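You operate a simulated robot arm through the tools that you are given. There is no shell and no other tool. Be economical: measure what you need, move in short steps, check, and stop when the job is done.

You run a simulated two-armed robot. Do the job below in one go: nothing can be reset, and whatever is moved stays where it is left.

TASK
Fetch the black chock from the top of the grey ring bench and set it on the orange filter with dark pleats. Take the purple-tipped white stake and put it on the middle of the long grey bench. Pick up the short grey socket pipe with one hand, pass it to the other hand and put it on the shelf under the wooden bench with two presses. Turn the yellow dial of the socket bench to 60 mm. Put the blue short pipe with a yellow cap on the top of the wooden bench with two presses. Turn the grey dial on the cylinder to 2. Fetch the grey ring and set it on the top of the small blue bench. Put one of the grey couplers from the top of the grey ring bench on top of the roll of green tape there. Any order will do. Set down upright: blue short pipe with a yellow cap, grey coupler.

It is judged by the outcome, as a careful person would: the job done as asked, and still so three seconds after it is handed in. It fails if anything else is knocked over, pushed out of place, dropped, spilled or broken. A push-on lid holds only when it is set on centred and level and pressed home; a screw cap is set on level and turned clockwise until tight.

THE ROBOT
Two 7-joint arms with two-finger parallel grippers on one trunk, on a base that drives. Base frame: it is fixed to the floor where the robot stands at the start and does not move with it; the origin is under the middle of the robot, x ahead of it, y to its left, z up; the surface under the hand at the start is at about z = 80. Lengths are in cm, angles in degrees, forces in N, time in s.
The left shoulder is at the start at [-8.2, 11.9, 85.1], the right one opposite. With the tool pointing down near the work surface each hand reaches from about 16 to 58 cm from the robot's upright axis, wherever it stands, measured 20 degrees to its own side. Places, roughly: black chock (8x5x4 cm) [50, 0, 80]; blue short pipe with a yellow cap (4x4x5 cm) [80, 250, 80]; grey coupler (5x5x5 cm) [50, -50, 80]; grey coupler (5x5x8 cm) [40, -80, 80]; grey dial on the cylinder [-130, 240, 80]; grey ring (5x5x2 cm) [80, -30, 80]; middle of the long grey bench (20x60 cm) [-60, 1088, 80]; orange filter with dark pleats (17x14x2 cm) [50, -20, 80]; purple-tipped white stake (3x3x34 cm) [-60, 970, 60]; roll of green tape (9x9x5 cm) [50, -70, 80]; shelf under the wooden bench with two presses [70, 620, 30]; short grey socket pipe (6x6x18 cm) [70, 560, 90]; top of the small blue bench [60, -150, 80]; top of the wooden bench with two presses [60, 620, 80]; yellow dial of the socket bench [100, 430, 70]. Payload 3.43 kg a hand.
The TCP of each hand is the grasp point between the finger pads, 3 cm short of the fingertips. In the tool frame z runs along the fingers and y along their closing line. Largest opening 9.4 cm; finger width 2.8, thickness 1; the body of the gripper, 5 by 9.6 cm, starts 5.5 cm behind the TCP.
Orientation is that of the tool frame in the base frame, as a unit quaternion [x, y, z, w]. With the fingers straight down and closing along the base's y, the tool's x points along the base's -x, its y along +y and its z along -z.

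THE INTERFACE
- The arms move only by the tool drive_tool. It takes "left_motion", "right_motion" or both (then of equal length, played together; a hand with none holds still); each is a list of rows, each a list of 7 numbers: the shift along the base's x, y, z in cm, then the turn, a rotation vector about the base's x, y, z in degrees, then the gripper command, from -1 (fully open) to 1 (shut), values between in proportion. In form: [[dx, dy, dz, rx, ry, rz, gripper], ...]. A call has 1 to 8 rows; each row is the pose to reach, as a shift and turn from the pose commanded when the call began. A row lasts 0.2 s, in which the tool goes at most 5 cm and 8.6 degrees; a call with a longer step from one row to the next is refused whole, and so is a gripper value outside its range. Where a pose cannot be reached the arm comes as near as it can. A force on the tool above 40 N (or 10 N above the force at the start of the call, whichever is more), or a blocked arm, ends the call early, and 0.2 s more pass. Each finger travels about 15.3 cm/s and halts on what it meets, pressing with about 30 N; the grip force reading is that of the motor and also rises with nothing between the fingers. The clock runs only during rows and for 0.2 s after the last one: add rows that repeat a pose to give the fingers time. The reply holds the time, the measured pose of the TCP, the force on the tool along the base axes, the opening and the grip force, in the units named above and with some noise, with the torque about the TCP (base axes, N m) and any sound that the robot's microphone picked up.
- Cameras (640 x 400 px; columns grow to the right, rows downward): "scene" is now at [2.92, -3.51, 157.06]; the picture's right is [-0.43, -0.90, 0.00], its down [-0.69, 0.33, -0.65] and it looks along [0.58, -0.28, -0.76] (base axes); focal length 292 px, centre (320, 200). "left" rides on the left gripper at [7.6, -1.4, -10.3] in its tool frame; the picture's right is [0.18, 0.98, 0.00], its down [-0.75, 0.14, -0.64] and it looks along [-0.63, 0.12, 0.77] (tool axes); focal length 243 px, centre (320, 200). "right" rides on the right gripper at [7.6, 1.4, -10.2] in its tool frame; the picture's right is [-0.18, 0.98, 0.00], its down [-0.75, -0.14, -0.64] and it looks along [-0.63, -0.12, 0.77] (tool axes); focal length 243 px, centre (320, 200). There is no depth. A picture from a camera that has moved, and an enlarged one, comes with that camera's place and axes in the base frame and with its lens. The place of the scene camera against the robot may be out by one fixed shift of up to 1.8 cm in any direction.
- camera(camera): a new picture of that camera. It takes no simulated time.
- slide_trunk(by): slides the trunk up (or, below 0, down) by that many cm; the arms and the scene camera ride with it, the base frame stays. It gives what a move gives, with no picture.
- roll_base(legs): drives the robot by 1 to 6 legs, each [ahead, left, turn to the left] in cm, cm and degrees, along the robot's own axes; the way and the turn of a leg run together, so that a leg with both is an arc; at most 150 cm and 180 degrees a leg. The arms and the cameras ride along, it lands a little off, and it stops where it bumps. It gives what a move gives.
- pan_tilt(pan, tilt): turns the head with the scene camera to pan (to the left, within 143 degrees either way) and tilt (down, from -29 to 69), counted from straight ahead of the robot. It gives what a move gives.
- zoom(camera, box): a new picture of the part [left, top, right, bottom] of that camera's present view, enlarged. It takes no simulated time.
- job_done(): hands the job in; it is judged then, once.

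Work in short steps. Places have to be worked out from the pictures, the camera data and where the tool is seen: move nearer, look again, correct. Check each grasp and each placing, and mend what went wrong. You have 217 turns and 212 pictures in all, those below and enlarged ones among them. Open the grippers and draw the arms clear of the work before you hand the job in, unless the task says otherwise; then end with one line.

The tools are called after ">>>" as a command line: name --argument value ..., lists and objects as JSON in quotes. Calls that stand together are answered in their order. drive_tool: Moves the arms, as the interface text tells. Its arguments: {"type":"object","properties":{"left_motion":{"type":"array","items":{"type":"array","items":{"type":"number"}}},"right_motion":{"type":"array","items":{"type":"array","items":{"type":"number"}}}},"required":[]} The other tools are called the same way: slide_trunk (by) slides the trunk up or down; roll_base (legs) drives the base; pan_tilt (pan, tilt) turns the head that bears the scene camera; camera (camera) takes a picture; zoom (camera, box) takes an enlarged picture of a part of a camera's view; job_done () hands the job in.

At the start:

```text
t: 0.0
left_ee_pos: [29.3, -5.08, 113.35]
left_ee_rot: [0.001, 1.0, -0.001, 0.0]
left_ft_force: [0.3, 0.0, 0.5]
left_wrist_torque: [-0.03, 0.0, 0.0]
left_width: 9.39
left_grasp_force: 0.1
right_ee_pos: [27.45, -33.06, 109.43]
right_ee_rot: [0.0, 1.0, -0.001, 0.0]
right_ft_force: [0.2, 0.3, -0.3]
right_wrist_torque: [0.0, -0.01, -0.01]
right_width: 9.41
right_grasp_force: 0.1
trunk travel left (down, up): [-27.5, 6.0]
robot x, y, heading: [-0.23, 0.17, -0.1]
head pan, tilt: [-25.7, 49.7]
```

scene: 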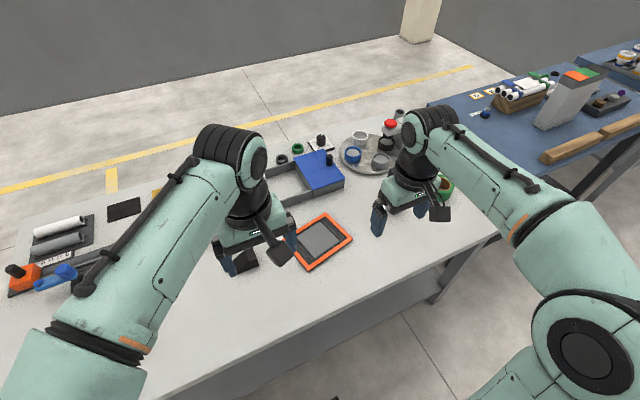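
right: 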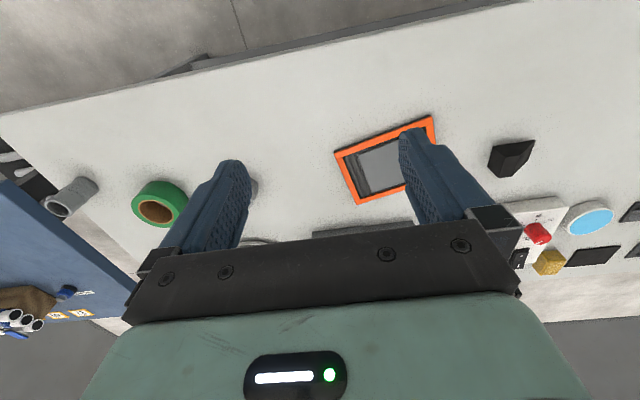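
left: 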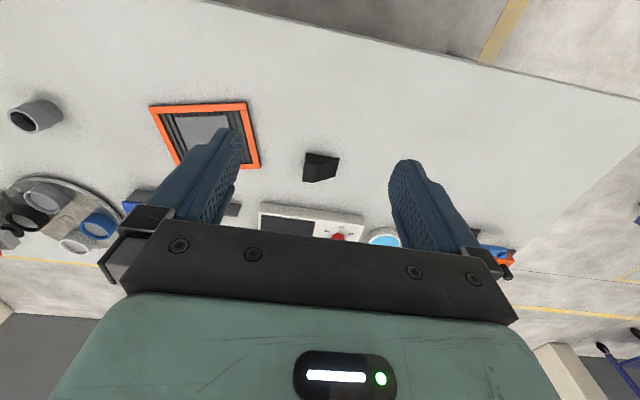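

The left view puts the black chock near [47.4,-1.6] and the filter near [45,-24]. I'll take closer looks at both, and at the scene.

>>> zoom --camera "left" --box '[130, 80, 410, 255]'

>>> zoom --camera "scene" --box '[220, 90, 480, 250]'

```text
2.29 times, centred on (270, 168) of left
camera zoom: at [21.76, -6.65, 123.6], right [-0.18, 0.98, 0.0], down [0.75, 0.14, 0.64], along [0.63, 0.12, -0.77], focal length 555 px, centre (434, 274)
```

zoom: 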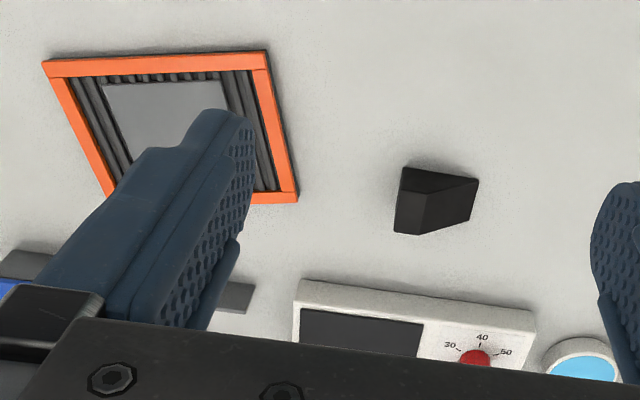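

```text
2.46 times, centred on (350, 170) of scene
camera zoom: at [2.92, -3.51, 157.06], right [-0.43, -0.9, 0.0], down [-0.69, 0.33, -0.65], along [0.58, -0.28, -0.76], focal length 718 px, centre (246, 274)
```

zoom: 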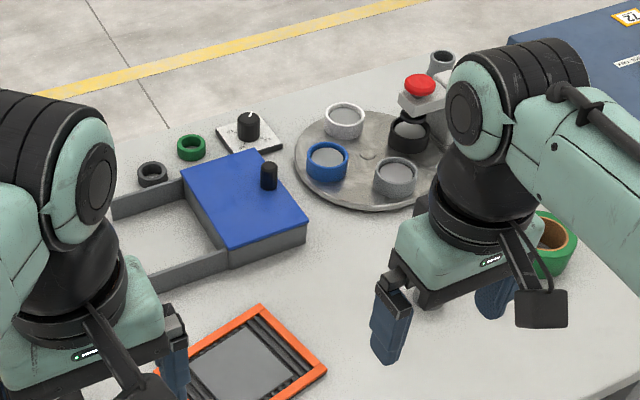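

I'll move the left hand above the chock to see its shape and orientation.

>>> drive_tool --left_motion '[[4, 1, -4, 0, 0, 0, -1], [8, 2, -8, 0, 0, 0, -1], [12, 3, -12, 0, 0, 0, -1], [16, 3.5, -16, 0, 0, 0, -1], [16, 3.5, -16, 0, 0, 0, -1]]'

>>> camera --camera "left"

>>> camera --camera "scene"

```text
refused: row 1 steps farther than a row can; nothing moved
```

```text
206 pictures are left
camera left: at [21.76, -6.65, 123.6], right [-0.18, 0.98, 0.0], down [0.75, 0.14, 0.64], along [0.63, 0.12, -0.77], focal length 243 px, centre (320, 200)
```

left: 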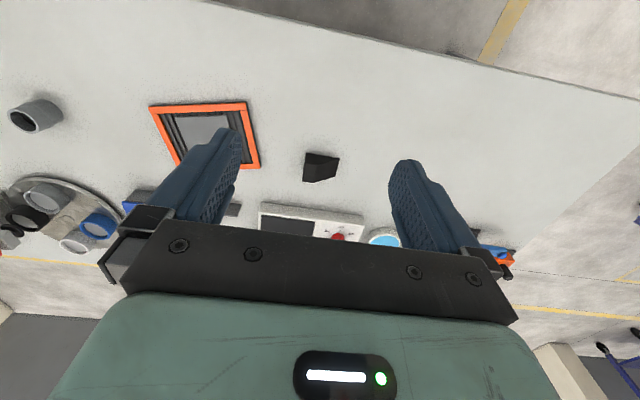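

```text
205 pictures are left
camera scene: at [2.92, -3.51, 157.06], right [-0.43, -0.9, 0.0], down [-0.69, 0.33, -0.65], along [0.58, -0.28, -0.76], focal length 292 px, centre (320, 200)
```

scene: 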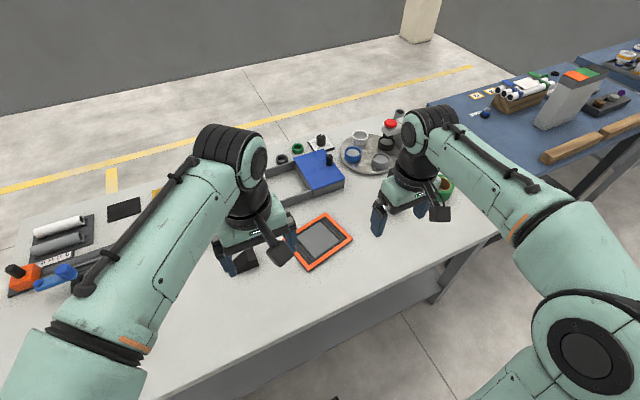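

Limit is 5 cm of combined length per row; I'll use smaller steps.

>>> drive_tool --left_motion '[[3, 0.6, -3, 0, 0, 0, -1], [6, 1.2, -6, 0, 0, 0, -1], [9, 1.8, -9, 0, 0, 0, -1], [12, 2.4, -12, 0, 0, 0, -1], [15, 3, -15, 0, 0, 0, -1], [16, 3.5, -16, 0, 0, 0, -1], [16, 3.5, -16, 0, 0, 0, -1]]'

>>> camera --camera "left"

```text
t: 1.6
left_ee_pos: [45.39, -1.67, 97.2]
left_ee_rot: [0.0, 1.0, 0.001, -0.001]
left_ft_force: [-0.2, 0.2, 0.2]
left_wrist_torque: [-0.01, 0.02, 0.03]
left_width: 9.4
left_grasp_force: 0.0
right_ee_pos: [27.53, -33.04, 109.38]
right_ee_rot: [0.0, 1.0, 0.0, 0.0]
right_ft_force: [-0.4, -0.4, 0.4]
right_wrist_torque: [-0.02, -0.01, 0.01]
right_width: 9.37
right_grasp_force: 0.0
trunk travel left (down, up): [-27.5, 6.0]
robot x, y, heading: [-0.15, 0.2, 0.1]
head pan, tilt: [-25.7, 49.7]
```

```text
204 pictures are left
camera left: at [37.93, -3.04, 107.5], right [-0.18, 0.98, 0.0], down [0.75, 0.14, 0.64], along [0.63, 0.12, -0.77], focal length 243 px, centre (320, 200)
```

left: 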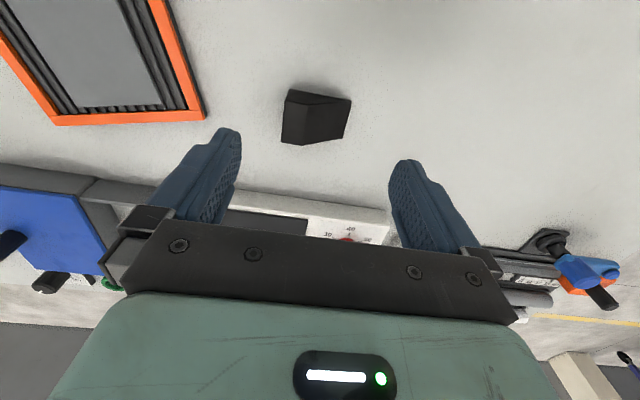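

>>> zoom --camera "left" --box '[240, 60, 400, 160]'

```text
4.00 times, centred on (320, 110) of left
camera zoom: at [37.93, -3.04, 107.5], right [-0.18, 0.98, 0.0], down [0.75, 0.14, 0.64], along [0.63, 0.12, -0.77], focal length 970 px, centre (320, 560)
```

zoom: 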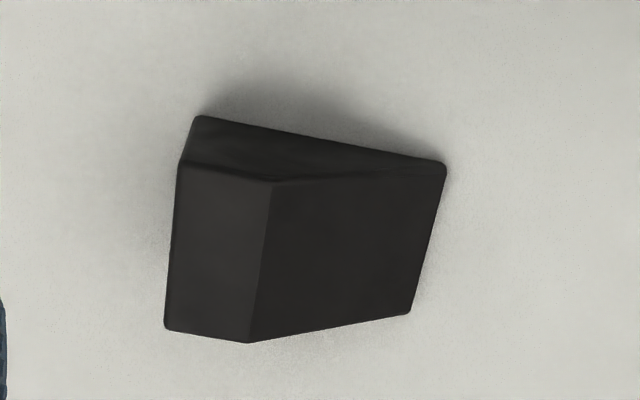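

The chock lies with its length along y: x 45.9–50.4, y −4.8–2, tall end at −y. I'll turn the left hand −90° so it closes along x, over [48.1,−2.3].

>>> drive_tool --left_motion '[[0.4, 0, 0, 0, 0, -8.5, -1], [0.8, 0, 0, 0, 0, -17, -1], [1.2, 0, 0, 0, 0, -25.5, -1], [1.6, 0, 0, 0, 0, -34, -1], [2, 0, 0, 0, 0, -42.5, -1], [2.4, 0, 0, 0, 0, -51, -1], [2.7, 0, 0, 0, 0, -59.5, -1], [2.7, -0.5, 0, 0, 0, -68, -1]]'

>>> drive_tool --left_motion '[[0, 0, 0, 0, 0, -8.5, -1], [0, 0, 0, 0, 0, -17, -1], [0, 0, -1, 0, 0, -22, -1], [0, 0, -3, 0, 0, -22, -1], [0, 0, -3, 0, 0, -22, -1]]'

>>> camera --camera "left"

```text
t: 3.4
left_ee_pos: [48.07, -2.14, 97.36]
left_ee_rot: [0.56, 0.828, 0.0, -0.001]
left_ft_force: [-0.3, -0.2, 0.7]
left_wrist_torque: [0.0, 0.03, 0.02]
left_width: 9.42
left_grasp_force: 0.1
right_ee_pos: [27.39, -33.04, 109.37]
right_ee_rot: [0.0, 1.0, 0.0, 0.0]
right_ft_force: [-0.5, 0.1, -0.5]
right_wrist_torque: [-0.04, 0.02, -0.01]
right_width: 9.39
right_grasp_force: 0.1
trunk travel left (down, up): [-27.5, 6.0]
robot x, y, heading: [-0.26, -0.26, 0.2]
head pan, tilt: [-25.7, 49.7]
```

```text
t: 4.6
left_ee_pos: [47.97, -2.06, 94.48]
left_ee_rot: [0.707, 0.707, 0.0, 0.0]
left_ft_force: [0.0, 0.6, -0.6]
left_wrist_torque: [0.02, -0.02, -0.01]
left_width: 9.41
left_grasp_force: 0.2
right_ee_pos: [27.53, -33.07, 109.34]
right_ee_rot: [0.0, 1.0, -0.001, 0.001]
right_ft_force: [0.1, -0.1, 0.7]
right_wrist_torque: [0.02, 0.01, -0.01]
right_width: 9.42
right_grasp_force: 0.0
trunk travel left (down, up): [-27.5, 6.0]
robot x, y, heading: [0.06, 0.1, -0.2]
head pan, tilt: [-25.7, 49.7]
```

```text
202 pictures are left
camera left: at [46.69, 5.41, 104.65], right [0.98, 0.18, 0.0], down [0.14, -0.75, 0.64], along [0.12, -0.63, -0.77], focal length 243 px, centre (320, 200)
```

left: 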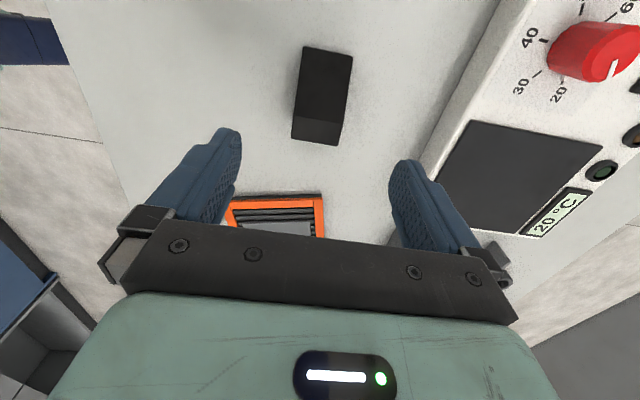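

Alignment is good (chock centre x≈48.1). Descend to z≈83.6 and grip.

>>> drive_tool --left_motion '[[0.1, -0.2, -4, 0, 0, 0, -1], [0.1, -0.3, -8, 0, 0, 0, -1], [0.1, -0.3, -10.9, 0, 0, 0, -1], [0.1, -0.3, -10.9, 0, 0, 0, -1], [0.1, -0.3, -10.9, 0, 0, 0, 1], [0.1, -0.3, -10.9, 0, 0, 0, 1], [0.1, -0.3, -10.9, 0, 0, 0, 1]]'

>>> drive_tool --left_motion '[[0, 0, 4, 0, 0, 0, 1], [0, 0, 8, 0, 0, 0, 1], [0, 0, 10, 0, 0, 0, 1]]'

>>> camera --camera "left"

```text
t: 6.2
left_ee_pos: [48.14, -2.22, 83.45]
left_ee_rot: [0.707, 0.707, 0.0, 0.0]
left_ft_force: [-0.2, 0.0, 0.2]
left_wrist_torque: [0.02, -0.02, 0.03]
left_width: 4.83
left_grasp_force: 30.5
right_ee_pos: [27.43, -33.08, 109.36]
right_ee_rot: [0.0, 1.0, 0.0, 0.001]
right_ft_force: [-0.3, 0.1, -0.1]
right_wrist_torque: [-0.03, -0.02, 0.01]
right_width: 9.4
right_grasp_force: 0.1
trunk travel left (down, up): [-27.5, 6.0]
robot x, y, heading: [-0.28, 0.23, -0.1]
head pan, tilt: [-25.7, 49.7]
```

```text
t: 7.0
left_ee_pos: [47.91, -2.36, 93.76]
left_ee_rot: [0.707, 0.707, 0.001, 0.0]
left_ft_force: [-0.6, -0.2, -0.7]
left_wrist_torque: [0.01, 0.01, -0.05]
left_width: 4.85
left_grasp_force: 30.3
right_ee_pos: [27.46, -33.09, 109.56]
right_ee_rot: [0.0, 1.0, 0.0, 0.0]
right_ft_force: [0.3, 0.1, 0.6]
right_wrist_torque: [0.01, 0.0, 0.01]
right_width: 9.4
right_grasp_force: 0.0
trunk travel left (down, up): [-27.5, 6.0]
robot x, y, heading: [-0.11, 0.26, 0.2]
head pan, tilt: [-25.7, 49.7]
```

```text
201 pictures are left
camera left: at [46.69, 5.16, 103.87], right [0.98, 0.18, 0.0], down [0.14, -0.75, 0.64], along [0.12, -0.63, -0.77], focal length 243 px, centre (320, 200)
```

left: 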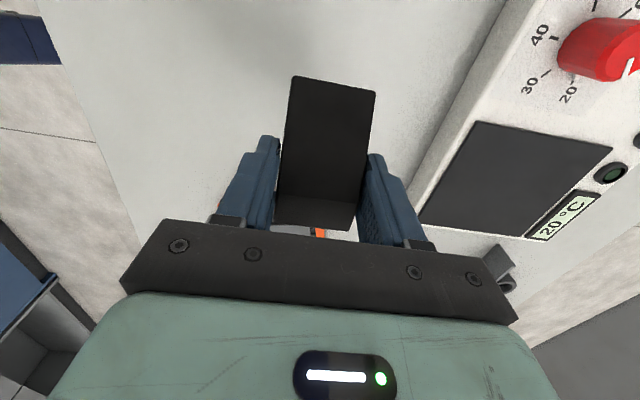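

Chock held (4.85 cm). Filter centre ≈ [45.3,−22.9]; carry the hand to about [45.4,−23.7] staying high, and look.

>>> drive_tool --left_motion '[[-0.5, -4.4, 0, 0, 0, 0, 1], [-1, -8.8, 0, 0, 0, 0, 1], [-1.5, -13.2, 0, 0, 0, 0, 1], [-2, -17.6, 0, 0, 0, 0, 1], [-2.6, -21.4, 0, 0, 0, 0, 1], [-2.6, -21.4, 0, 0, 0, 0, 1]]'

>>> camera --camera "left"

>>> camera --camera "right"

```text
t: 8.4
left_ee_pos: [42.69, -19.33, 92.77]
left_ee_rot: [0.707, 0.707, 0.001, -0.001]
left_ft_force: [0.5, 0.6, -1.6]
left_wrist_torque: [-0.04, -0.01, -0.02]
left_width: 4.87
left_grasp_force: 30.4
left hand out of reach, approached as far as the arm can: row 3, 4, 5, 6
right_ee_pos: [27.49, -32.94, 109.38]
right_ee_rot: [-0.001, 1.0, 0.0, 0.0]
right_ft_force: [-0.3, -0.6, -0.1]
right_wrist_torque: [-0.03, 0.02, 0.0]
right_width: 9.4
right_grasp_force: 0.1
trunk travel left (down, up): [-27.5, 6.0]
robot x, y, heading: [-0.06, -0.04, 0.3]
head pan, tilt: [-25.7, 49.7]
```

```text
200 pictures are left
camera left: at [41.32, -11.76, 103.03], right [0.98, 0.18, 0.0], down [0.14, -0.75, 0.64], along [0.12, -0.63, -0.77], focal length 243 px, centre (320, 200)
```

left: 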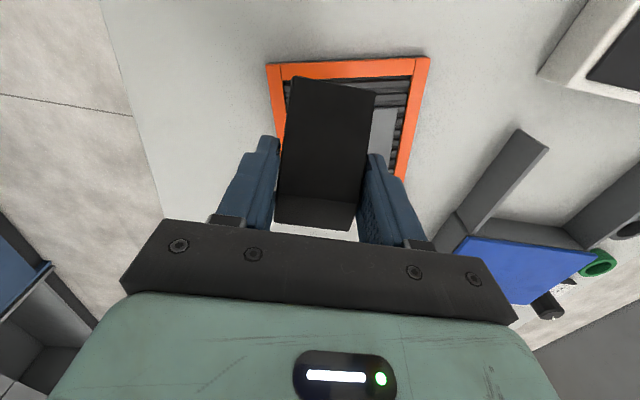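

```text
199 pictures are left
camera right: at [19.92, -31.53, 119.71], right [0.18, 0.98, 0.0], down [0.75, -0.14, 0.64], along [0.63, -0.12, -0.77], focal length 243 px, centre (320, 200)
```

right: 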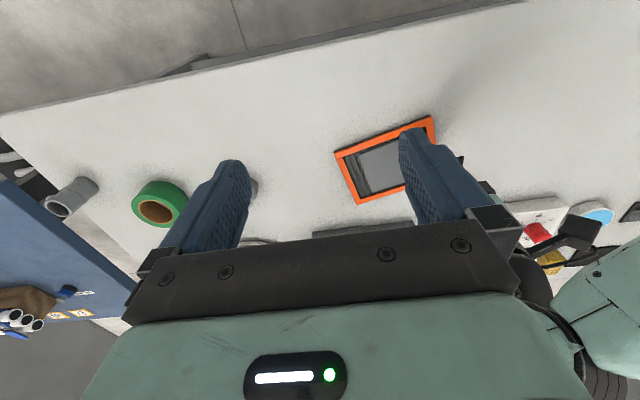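

The left hand is at its reach limit, so I shift the base 12 cm right (everything is held clear above the bench).

>>> roll_base --legs '[[0, -12, 0]]'

>>> camera --camera "left"

```text
t: 10.1
left_ee_pos: [42.69, -30.82, 92.91]
left_ee_rot: [0.708, 0.707, 0.001, 0.0]
left_ft_force: [0.1, 0.1, -1.9]
left_wrist_torque: [-0.01, -0.03, 0.01]
left_width: 4.88
left_grasp_force: 29.7
right_ee_pos: [27.48, -44.7, 109.37]
right_ee_rot: [0.0, 1.0, 0.0, 0.0]
right_ft_force: [0.4, -0.4, 0.7]
right_wrist_torque: [0.0, 0.0, 0.02]
right_width: 9.39
right_grasp_force: 0.1
trunk travel left (down, up): [-27.5, 6.0]
robot x, y, heading: [-0.04, -11.81, 0.0]
head pan, tilt: [-25.7, 49.7]
```

```text
198 pictures are left
camera left: at [41.37, -23.35, 103.03], right [0.98, 0.18, 0.0], down [0.14, -0.75, 0.64], along [0.12, -0.63, -0.77], focal length 243 px, centre (320, 200)
```

left: 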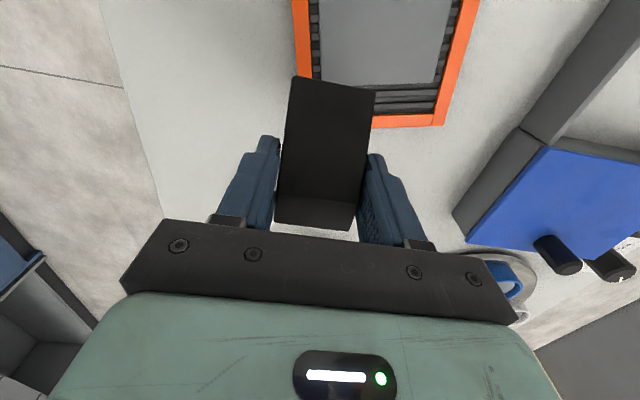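

Now shift the hand toward [45.4,−23.7]; check the reading since the commanded pose may differ.

>>> drive_tool --left_motion '[[1.3, 3.5, 0.5, 0, 0, 0, 1], [2.7, 7, 1, 0, 0, 0, 1], [2.7, 7, 1, 0, 0, 0, 1]]'

>>> camera --camera "left"

```text
t: 10.9
left_ee_pos: [45.33, -23.92, 93.81]
left_ee_rot: [0.707, 0.707, 0.001, 0.0]
left_ft_force: [0.5, 0.2, -0.5]
left_wrist_torque: [-0.01, 0.01, 0.04]
left_width: 4.86
left_grasp_force: 30.1
right_ee_pos: [27.55, -44.59, 109.43]
right_ee_rot: [0.0, 1.0, 0.0, -0.001]
right_ft_force: [-0.1, 0.9, 0.2]
right_wrist_torque: [-0.02, 0.0, 0.04]
right_width: 9.43
right_grasp_force: 0.1
trunk travel left (down, up): [-27.5, 6.0]
robot x, y, heading: [0.23, -11.48, 0.1]
head pan, tilt: [-25.7, 49.7]
```

```text
197 pictures are left
camera left: at [43.95, -16.38, 104.02], right [0.98, 0.18, 0.0], down [0.14, -0.75, 0.64], along [0.12, -0.63, -0.77], focal length 243 px, centre (320, 200)
```

left: 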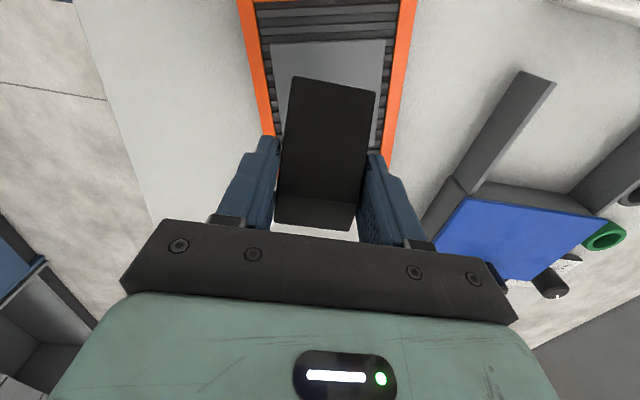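

Chock is above the grey panel, centred. Lower to z≈86, then slowly to contact.

>>> drive_tool --left_motion '[[0, 0.1, -4, 0, 0, 0, 1], [0, 0.1, -7, 0, 0, 0, 1], [0, 0.1, -7.6, 0, 0, 0, 1], [0, 0.1, -7.9, 0, 0, 0, 1], [0, 0.1, -8.2, 0, 0, 0, 1], [0, 0.1, -8.2, 0, 0, 0, 1]]'

>>> camera --camera "left"

```text
t: 12.3
left_ee_pos: [45.27, -23.8, 85.74]
left_ee_rot: [0.707, 0.707, 0.001, 0.0]
left_ft_force: [-0.7, 0.8, 0.0]
left_wrist_torque: [0.04, 0.01, -0.01]
left_width: 4.84
left_grasp_force: 29.7
right_ee_pos: [27.51, -44.63, 109.55]
right_ee_rot: [0.0, 1.0, 0.0, 0.0]
right_ft_force: [-0.4, 0.2, 0.1]
right_wrist_torque: [-0.02, -0.03, -0.02]
right_width: 9.42
right_grasp_force: 0.1
trunk travel left (down, up): [-27.5, 6.0]
robot x, y, heading: [-0.11, -11.39, 0.0]
head pan, tilt: [-25.7, 49.7]
```

```text
196 pictures are left
camera left: at [44.03, -16.22, 95.93], right [0.98, 0.18, 0.0], down [0.14, -0.75, 0.64], along [0.12, -0.63, -0.77], focal length 243 px, centre (320, 200)
```

left: 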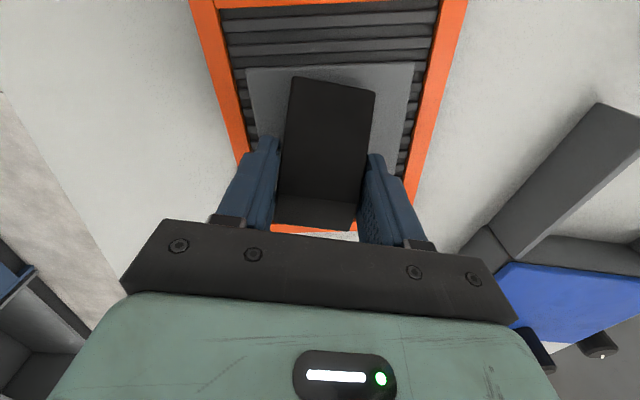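

>>> drive_tool --left_motion '[[0, 0, -0.2, 0, 0, 0, 1], [0, 0, -0.4, 0, 0, 0, 1], [0, 0, -0.6, 0, 0, 0, 1], [0, 0, -0.8, 0, 0, 0, 1], [0, 0, -1.0, 0, 0, 0, 1]]'

```text
t: 13.5
left_ee_pos: [45.44, -23.73, 84.78]
left_ee_rot: [0.707, 0.707, 0.001, 0.0]
left_ft_force: [-3.1, 0.3, 8.0]
left_wrist_torque: [0.24, 0.06, 0.01]
left_width: 4.85
left_grasp_force: 29.9
right_ee_pos: [27.34, -44.64, 109.53]
right_ee_rot: [0.0, 1.0, 0.0, 0.0]
right_ft_force: [0.3, -0.1, 0.3]
right_wrist_torque: [0.01, -0.01, 0.03]
right_width: 9.39
right_grasp_force: 0.0
trunk travel left (down, up): [-27.5, 6.0]
robot x, y, heading: [-0.27, -11.43, -0.1]
head pan, tilt: [-25.7, 49.7]
```

Contact felt (8 N). Open only partway so the fingers don't hit the filter's rim, then rise.

>>> drive_tool --left_motion '[[0, 0, 0.1, 0, 0, 0, -0.3], [0, 0, 0.1, 0, 0, 0, -0.3], [0, 0, 3, 0, 0, 0, -0.3], [0, 0, 7, 0, 0, 0, -0.5], [0, 0, 11, 0, 0, 0, -1], [0, 4, 13, 0, 0, 0, -1]]'

>>> camera --camera "left"

>>> camera --camera "right"

```text
t: 14.9
left_ee_pos: [45.48, -19.66, 97.65]
left_ee_rot: [0.707, 0.707, 0.0, 0.0]
left_ft_force: [-0.5, -0.4, -1.0]
left_wrist_torque: [-0.03, -0.03, 0.02]
left_width: 9.41
left_grasp_force: 0.1
right_ee_pos: [27.47, -44.47, 109.51]
right_ee_rot: [-0.001, 1.0, -0.002, 0.0]
right_ft_force: [-0.3, 0.9, -0.2]
right_wrist_torque: [-0.01, -0.02, -0.03]
right_width: 9.39
right_grasp_force: 0.0
trunk travel left (down, up): [-27.5, 6.0]
robot x, y, heading: [-0.21, -11.25, 0.0]
head pan, tilt: [-25.7, 49.7]
```

```text
195 pictures are left
camera left: at [44.08, -12.07, 107.91], right [0.98, 0.18, 0.0], down [0.14, -0.75, 0.64], along [0.12, -0.63, -0.77], focal length 243 px, centre (320, 200)
```

left: 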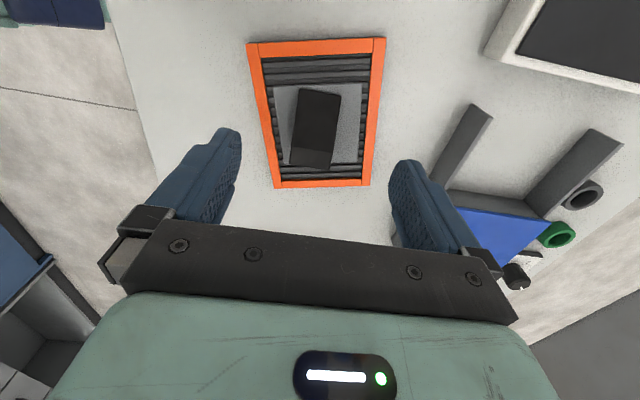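

```text
194 pictures are left
camera right: at [19.9, -42.94, 119.76], right [0.18, 0.98, 0.0], down [0.75, -0.14, 0.64], along [0.63, -0.12, -0.77], focal length 243 px, centre (320, 200)
```

right: 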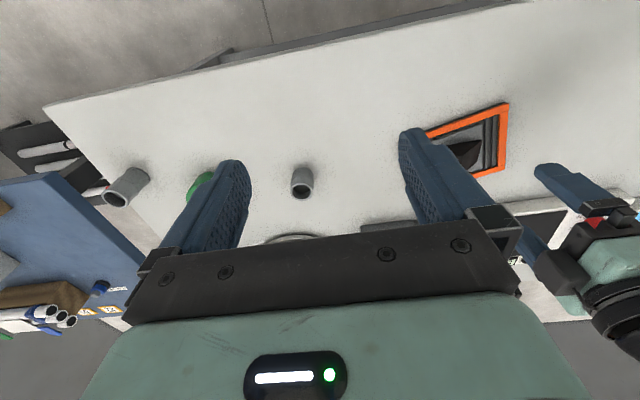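

Chock is well placed on the filter. Next the coupler near [45.5,−51]: I'll bring the right hand over it for a closer look.

>>> drive_tool --right_motion '[[3, -1.3, -2.4, 0, 0, 0, -1], [6, -2.6, -4.8, 0, 0, 0, -1], [9, -3.9, -7.2, 0, 0, 0, -1], [12, -5.2, -9.6, 0, 0, 0, -1], [14.5, -6.5, -12, 0, 0, 0, -1], [14.5, -6.5, -12, 0, 0, 0, -1]]'

>>> camera --camera "right"

```text
t: 16.3
left_ee_pos: [45.4, -19.79, 97.61]
left_ee_rot: [0.707, 0.707, 0.001, 0.0]
left_ft_force: [-0.7, -0.5, 0.0]
left_wrist_torque: [-0.01, 0.01, 0.01]
left_width: 9.41
left_grasp_force: 0.0
right_ee_pos: [41.95, -51.07, 97.28]
right_ee_rot: [0.0, 1.0, 0.0, 0.001]
right_ft_force: [0.5, 0.0, 0.2]
right_wrist_torque: [0.01, -0.02, 0.0]
right_width: 9.41
right_grasp_force: 0.0
trunk travel left (down, up): [-27.5, 6.0]
robot x, y, heading: [-0.25, -11.8, 0.2]
head pan, tilt: [-25.7, 49.7]
```

```text
193 pictures are left
camera right: at [34.39, -49.56, 107.6], right [0.18, 0.98, 0.0], down [0.75, -0.14, 0.64], along [0.63, -0.12, -0.77], focal length 243 px, centre (320, 200)
```

right: 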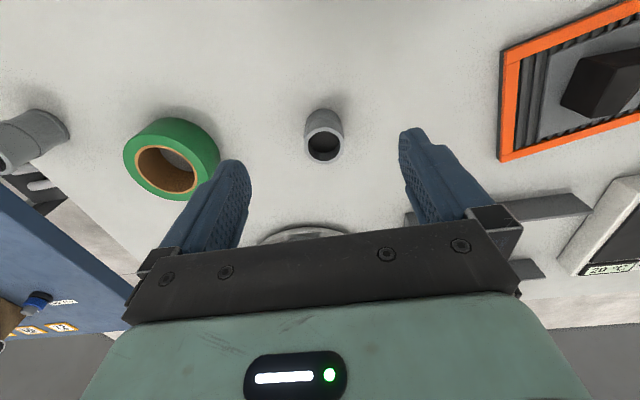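

Both the coupler and the tape stand upright. I need the tape hole's diameter against the couplers' diameters.

>>> zoom --camera "right" --box '[100, 80, 260, 210]'

>>> zoom --camera "right" --box '[280, 90, 360, 180]'

>>> zoom --camera "right" --box '[0, 80, 140, 200]'

```text
3.08 times, centred on (180, 145) of right
camera zoom: at [34.39, -49.56, 107.6], right [0.18, 0.98, 0.0], down [0.75, -0.14, 0.64], along [0.63, -0.12, -0.77], focal length 746 px, centre (751, 369)
```

zoom: 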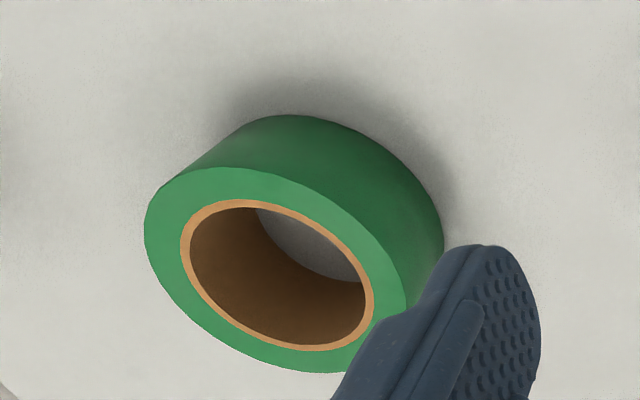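

```text
4.44 times, centred on (320, 135) of right
camera zoom: at [34.39, -49.56, 107.6], right [0.18, 0.98, 0.0], down [0.75, -0.14, 0.64], along [0.63, -0.12, -0.77], focal length 1078 px, centre (320, 489)
```

zoom: 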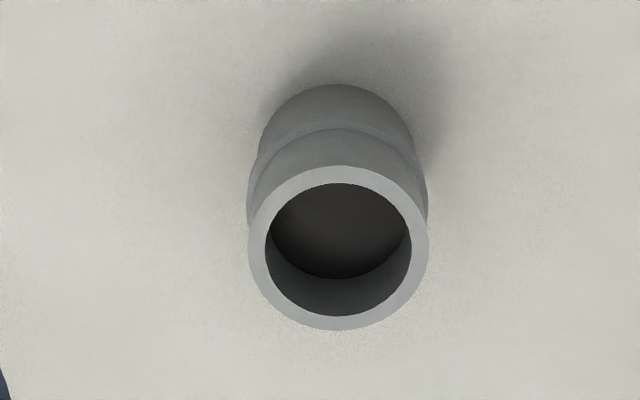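

```text
3.33 times, centred on (70, 140) of right
camera zoom: at [34.39, -49.56, 107.6], right [0.18, 0.98, 0.0], down [0.75, -0.14, 0.64], along [0.63, -0.12, -0.77], focal length 809 px, centre (1153, 400)
```

zoom: 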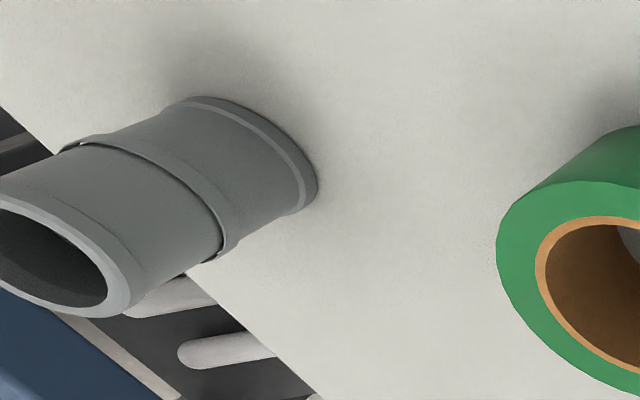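

The tape's hole (~6 cm) is wider than the small coupler (~4.2 cm), so the coupler must stand on the tape's rim, ~3.25 cm off its centre. First grip the coupler at [45.6,−51.3], and tuck the left hand up and back.

>>> drive_tool --right_motion '[[1.8, 0, -3, 0, 0, 0, -1], [3.6, -0.2, -6, 0, 0, 0, -1], [3.6, -0.2, -8, 0, 0, 0, -1], [3.6, -0.2, -8, 0, 0, 0, -1]]' --left_motion '[[-2, 1, 3, 0, 0, 0, -1], [-4, 2, 6, 0, 0, 0, -1], [-6, 3, 9, 0, 0, 0, -1], [-8, 4, 11, 0, 0, 0, -1]]'

>>> camera --camera "right"

```text
t: 17.3
left_ee_pos: [37.21, -15.82, 108.76]
left_ee_rot: [0.707, 0.707, 0.0, -0.001]
left_ft_force: [-0.1, -0.6, 0.3]
left_wrist_torque: [-0.01, 0.01, -0.02]
left_width: 9.41
left_grasp_force: 0.1
right_ee_pos: [45.61, -51.37, 89.44]
right_ee_rot: [0.0, 1.0, 0.0, 0.0]
right_ft_force: [0.0, 0.5, -0.2]
right_wrist_torque: [0.0, -0.03, -0.02]
right_width: 9.41
right_grasp_force: 0.0
trunk travel left (down, up): [-27.5, 6.0]
robot x, y, heading: [-0.34, -11.57, 0.4]
head pan, tilt: [-25.7, 49.7]
```

```text
189 pictures are left
camera right: at [38.05, -49.86, 99.67], right [0.18, 0.98, 0.0], down [0.75, -0.14, 0.64], along [0.63, -0.12, -0.77], focal length 243 px, centre (320, 200)
```

right: 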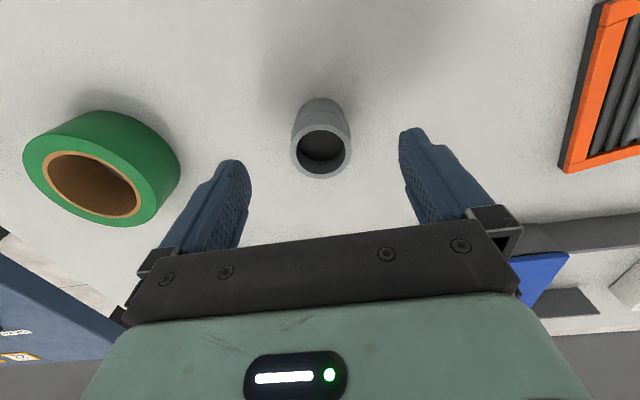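

Aligned. Descend to z≈84.5, close, and lift.

>>> drive_tool --right_motion '[[0.2, 0, -3, 0, 0, 0, -1], [0.2, 0, -4.9, 0, 0, 0, -1], [0.2, 0, -4.9, 0, 0, 0, -1], [0.2, 0, -4.9, 0, 0, 0, 1], [0.2, 0, -4.9, 0, 0, 0, 1], [0.2, 0, -4.9, 0, 0, 0, 1]]'

>>> drive_tool --right_motion '[[0, 0, 4, 0, 0, 0, 1], [0, 0, 8, 0, 0, 0, 1], [0, 0, 11, 0, 0, 0, 1]]'

>>> camera --camera "right"

```text
t: 18.7
left_ee_pos: [37.25, -15.77, 108.56]
left_ee_rot: [0.707, 0.707, 0.001, -0.001]
left_ft_force: [-0.3, -0.4, 0.3]
left_wrist_torque: [-0.03, 0.02, 0.01]
left_width: 9.38
left_grasp_force: 0.1
right_ee_pos: [45.69, -51.35, 84.53]
right_ee_rot: [0.0, 1.0, -0.001, 0.0]
right_ft_force: [0.1, -0.1, 0.3]
right_wrist_torque: [-0.03, 0.02, 0.01]
right_width: 4.11
right_grasp_force: 30.2
trunk travel left (down, up): [-27.5, 6.0]
robot x, y, heading: [-0.56, -11.39, -0.1]
head pan, tilt: [-25.7, 49.7]
```

```text
t: 19.5
left_ee_pos: [37.41, -15.7, 108.66]
left_ee_rot: [0.707, 0.707, 0.001, 0.0]
left_ft_force: [-0.3, -0.3, 0.4]
left_wrist_torque: [-0.02, -0.01, -0.03]
left_width: 9.4
left_grasp_force: 0.1
right_ee_pos: [45.72, -51.43, 95.51]
right_ee_rot: [0.0, 1.0, 0.0, 0.0]
right_ft_force: [0.6, -0.1, -0.6]
right_wrist_torque: [-0.01, 0.0, -0.01]
right_width: 4.1
right_grasp_force: 30.2
trunk travel left (down, up): [-27.5, 6.0]
robot x, y, heading: [-0.08, -11.54, 0.1]
head pan, tilt: [-25.7, 49.7]
```

```text
188 pictures are left
camera right: at [38.23, -49.81, 105.82], right [0.18, 0.98, 0.0], down [0.75, -0.14, 0.64], along [0.63, -0.12, -0.77], focal length 243 px, centre (320, 200)
```

right: 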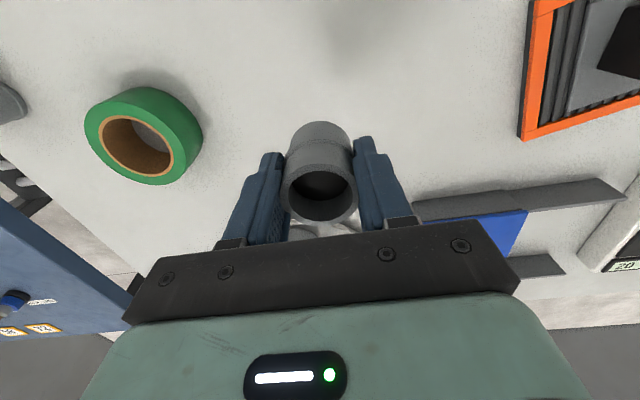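

Coupler held upright. Drive 19 cm right to bring the hand over the tape.

>>> roll_base --legs '[[0, -19, 0]]'

>>> camera --camera "right"

```text
t: 21.8
left_ee_pos: [37.32, -35.12, 108.6]
left_ee_rot: [0.707, 0.707, 0.001, -0.001]
left_ft_force: [-1.0, 0.4, 0.2]
left_wrist_torque: [0.02, -0.04, -0.01]
left_width: 9.4
left_grasp_force: 0.1
right_ee_pos: [45.88, -70.59, 95.47]
right_ee_rot: [0.0, 1.0, 0.0, 0.0]
right_ft_force: [0.1, 0.6, 0.3]
right_wrist_torque: [0.02, 0.02, -0.01]
right_width: 4.1
right_grasp_force: 30.3
trunk travel left (down, up): [-27.5, 6.0]
robot x, y, heading: [0.08, -31.09, 0.2]
head pan, tilt: [-25.7, 49.7]
```

```text
187 pictures are left
camera right: at [38.32, -69.13, 105.77], right [0.18, 0.98, 0.0], down [0.75, -0.14, 0.64], along [0.63, -0.12, -0.77], focal length 243 px, centre (320, 200)
```

right: 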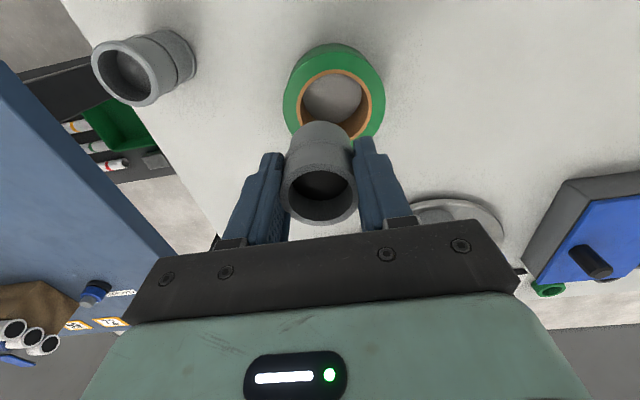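

>>> zoom --camera "right" --box '[270, 30, 400, 150]'

```text
3.33 times, centred on (335, 90) of right
camera zoom: at [38.32, -69.13, 105.77], right [0.18, 0.98, 0.0], down [0.75, -0.14, 0.64], along [0.63, -0.12, -0.77], focal length 809 px, centre (270, 567)
```

zoom: 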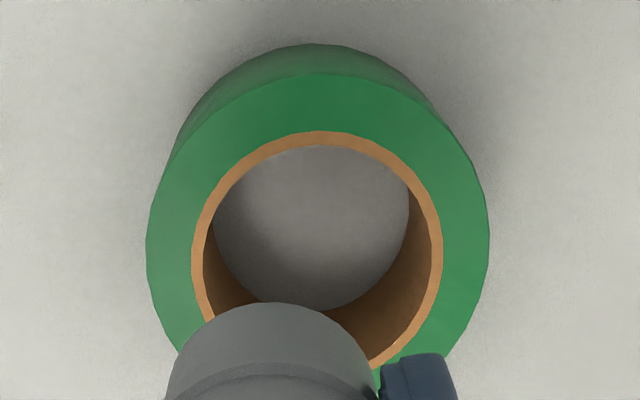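

Tape centre ≈[45.75,−69.3], outer radius 4.4, hole radius 2.9. I'll move the coupler to [42.55,−69.3], then lower gently to TCP z≈89.3.

>>> drive_tool --right_motion '[[-1.7, 0.7, 0, 0, 0, 0, 1], [-3.3, 1.3, 0, 0, 0, 0, 1], [-3.3, 1.3, -3, 0, 0, 0, 1], [-3.3, 1.3, -5, 0, 0, 0, 1], [-3.3, 1.3, -5, 0, 0, 0, 1]]'

>>> camera --camera "right"

```text
t: 23.0
left_ee_pos: [37.31, -35.1, 108.62]
left_ee_rot: [0.707, 0.708, 0.001, 0.0]
left_ft_force: [0.5, 0.1, -0.4]
left_wrist_torque: [0.0, -0.01, 0.0]
left_width: 9.42
left_grasp_force: 0.0
right_ee_pos: [42.55, -69.27, 90.56]
right_ee_rot: [0.0, 1.0, 0.0, 0.0]
right_ft_force: [0.1, 0.0, 0.1]
right_wrist_torque: [-0.02, 0.0, -0.04]
right_width: 4.09
right_grasp_force: 30.0
trunk travel left (down, up): [-27.5, 6.0]
robot x, y, heading: [0.04, -30.83, -0.0]
head pan, tilt: [-25.7, 49.7]
```

```text
185 pictures are left
camera right: at [35.03, -67.72, 100.77], right [0.18, 0.98, 0.0], down [0.75, -0.14, 0.64], along [0.63, -0.12, -0.77], focal length 243 px, centre (320, 200)
```

right: 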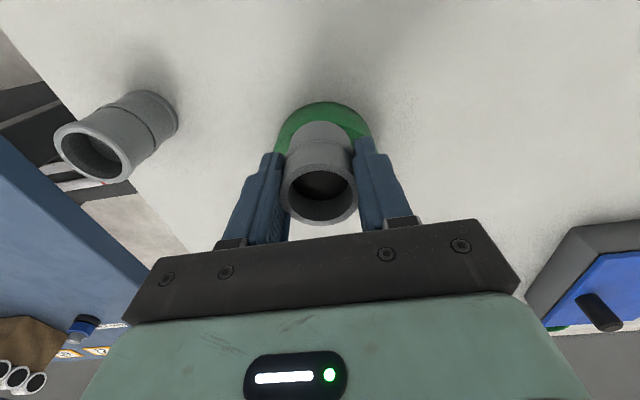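

>>> drive_tool --right_motion '[[0, 0, -0.5, 0, 0, 0, 1], [0, 0, -0.9, 0, 0, 0, 1], [0, 0, -1.2, 0, 0, 0, 1], [0, 0, -1.4, 0, 0, 0, 1], [0, 0, -1.6, 0, 0, 0, 1], [0, 0, -1.8, 0, 0, 0, 1]]'

```text
t: 24.4
left_ee_pos: [37.23, -35.1, 108.69]
left_ee_rot: [0.706, 0.708, 0.0, 0.0]
left_ft_force: [0.5, -0.5, -0.3]
left_wrist_torque: [0.0, -0.02, 0.05]
left_width: 9.4
left_grasp_force: 0.0
right_ee_pos: [42.54, -69.32, 88.89]
right_ee_rot: [-0.001, 1.0, 0.0, 0.001]
right_ft_force: [-0.7, -1.2, 9.5]
right_wrist_torque: [-0.11, 0.04, 0.01]
right_width: 4.1
right_grasp_force: 30.5
trunk travel left (down, up): [-27.5, 6.0]
robot x, y, heading: [0.04, -30.81, -0.3]
head pan, tilt: [-25.7, 49.7]
```

Contact at the expected height (9.5 N). Ease up slightly, open, and rise.

>>> drive_tool --right_motion '[[0, 0, 0.1, 0, 0, 0, 1], [0, 0, 0.1, 0, 0, 0, -0.3], [0, 0, 0.1, 0, 0, 0, -0.3], [0, 0, 3, 0, 0, 0, -0.3], [0, 0, 7, 0, 0, 0, -0.6], [-3, 0, 9, 0, 0, 0, -1], [-3, 0, 9, 0, 0, 0, -1]]'

>>> zoom --camera "right" --box '[220, 50, 420, 200]'

```text
t: 26.0
left_ee_pos: [37.33, -35.01, 108.58]
left_ee_rot: [0.707, 0.708, 0.001, 0.0]
left_ft_force: [0.1, -0.4, 0.7]
left_wrist_torque: [-0.01, 0.05, -0.01]
left_width: 9.4
left_grasp_force: 0.1
right_ee_pos: [39.68, -69.39, 97.57]
right_ee_rot: [-0.001, 1.0, 0.001, 0.0]
right_ft_force: [0.3, 0.6, 0.3]
right_wrist_torque: [0.01, 0.04, -0.01]
right_width: 9.39
right_grasp_force: 0.1
trunk travel left (down, up): [-27.5, 6.0]
robot x, y, heading: [0.19, -31.47, -0.0]
head pan, tilt: [-25.7, 49.7]
```

```text
2.67 times, centred on (320, 125) of right
camera zoom: at [32.13, -67.79, 107.95], right [0.18, 0.98, 0.0], down [0.75, -0.14, 0.64], along [0.63, -0.12, -0.77], focal length 647 px, centre (320, 400)
```

zoom: 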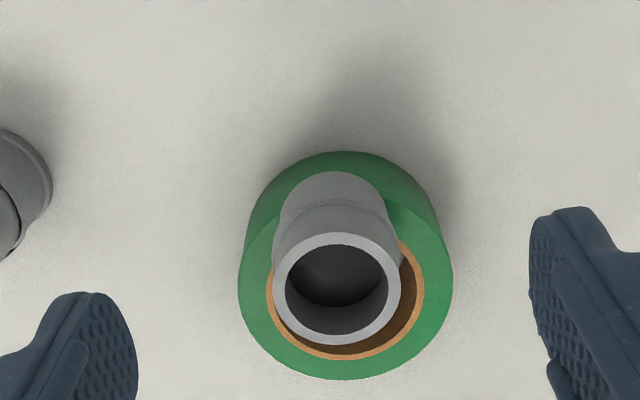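

Coupler stands upright on the tape rim. Next the grey ring: look with the scene camera toward the ring and the surroundings.

>>> pan_tilt --pan 0 --tilt 40

>>> camera --camera "scene"

>>> camera --camera "left"

```text
t: 26.9
left_ee_pos: [37.33, -35.06, 108.62]
left_ee_rot: [0.706, 0.708, 0.001, -0.001]
left_ft_force: [0.2, -1.1, 0.0]
left_wrist_torque: [-0.01, -0.03, -0.01]
left_width: 9.39
left_grasp_force: 0.0
right_ee_pos: [39.6, -69.38, 97.7]
right_ee_rot: [-0.001, 1.0, 0.001, 0.0]
right_ft_force: [0.3, 0.8, -0.3]
right_wrist_torque: [-0.01, 0.0, 0.0]
right_width: 9.39
right_grasp_force: 0.1
trunk travel left (down, up): [-27.5, 6.0]
robot x, y, heading: [-0.07, -30.98, 0.1]
head pan, tilt: [0.0, 40.0]
```

```text
183 pictures are left
camera scene: at [4.47, -31.15, 158.43], right [0.0, -1.0, 0.0], down [-0.64, 0.0, -0.77], along [0.77, 0.0, -0.64], focal length 292 px, centre (320, 200)
```

scene: 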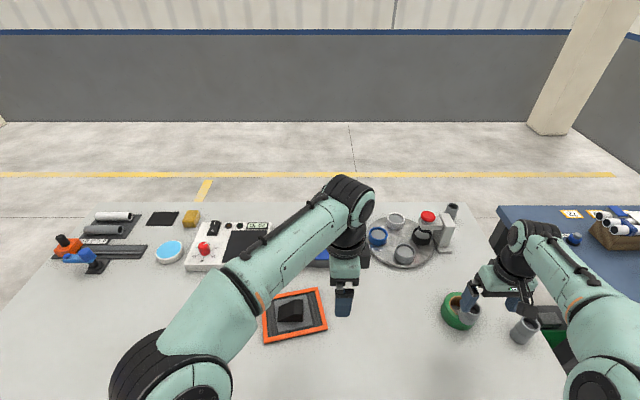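

```text
182 pictures are left
camera left: at [35.96, -27.54, 118.84], right [0.98, 0.19, 0.0], down [0.14, -0.75, 0.64], along [0.12, -0.63, -0.77], focal length 243 px, centre (320, 200)
```

left: 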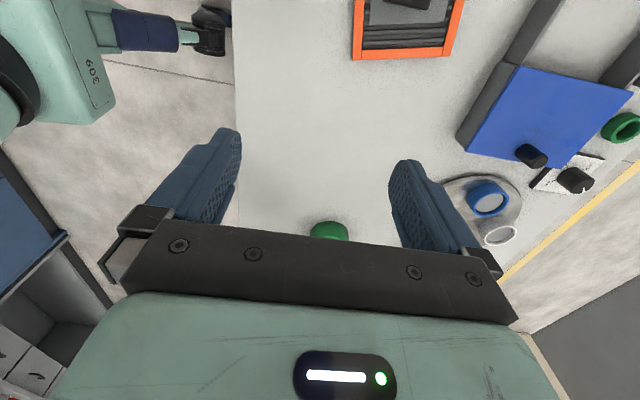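

The ring sits near the bench's back edge (x≈86; bench spans x≈26–96, y up to ≈39), so I must work from behind the bench. Look left and right to plan the route.

>>> pan_tilt --pan 65 --tilt 25

>>> camera --camera "scene"

>>> pan_tilt --pan -60 --tilt 30

>>> camera --camera "scene"

```text
t: 28.3
left_ee_pos: [37.34, -35.02, 108.53]
left_ee_rot: [0.707, 0.707, 0.001, 0.0]
left_ft_force: [0.4, -0.1, 0.2]
left_wrist_torque: [0.02, -0.04, -0.01]
left_width: 9.39
left_grasp_force: 0.3
right_ee_pos: [39.61, -69.34, 97.62]
right_ee_rot: [-0.001, 1.0, 0.0, 0.0]
right_ft_force: [0.1, -0.2, 0.0]
right_wrist_torque: [0.01, -0.04, 0.02]
right_width: 9.39
right_grasp_force: 0.0
trunk travel left (down, up): [-27.5, 6.0]
robot x, y, heading: [-0.0, -31.18, 0.1]
head pan, tilt: [65.0, 25.0]
```

```text
181 pictures are left
camera scene: at [-0.14, -22.8, 160.77], right [0.91, -0.42, 0.0], down [-0.18, -0.38, -0.91], along [0.38, 0.82, -0.42], focal length 292 px, centre (320, 200)
```

scene: 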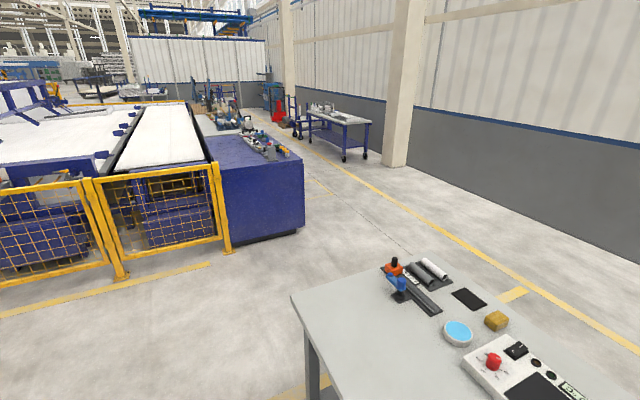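

```text
t: 30.3
left_ee_pos: [37.39, -35.16, 108.63]
left_ee_rot: [0.707, 0.708, 0.001, -0.001]
left_ft_force: [-0.1, 0.1, -0.9]
left_wrist_torque: [0.0, 0.01, 0.03]
left_width: 9.4
left_grasp_force: 0.1
right_ee_pos: [39.63, -69.29, 97.61]
right_ee_rot: [-0.001, 1.0, 0.0, 0.0]
right_ft_force: [-0.3, 0.3, -0.3]
right_wrist_torque: [0.04, 0.0, 0.02]
right_width: 9.38
right_grasp_force: 0.0
trunk travel left (down, up): [-27.5, 6.0]
robot x, y, heading: [0.4, -30.83, 0.2]
head pan, tilt: [-60.0, 30.0]
```

```text
180 pictures are left
camera scene: at [0.51, -38.97, 159.97], right [-0.87, -0.5, 0.0], down [-0.25, 0.43, -0.87], along [0.43, -0.75, -0.5], focal length 292 px, centre (320, 200)
```

scene: 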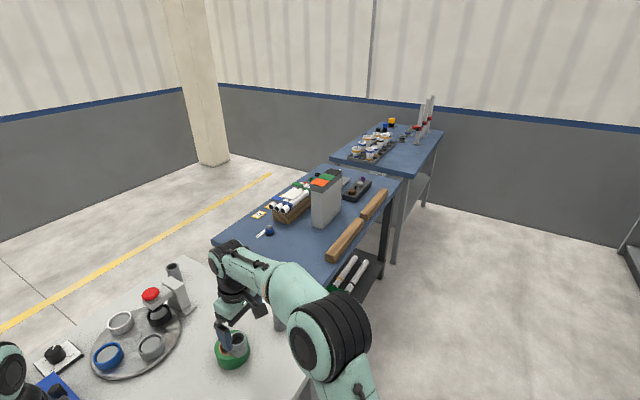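

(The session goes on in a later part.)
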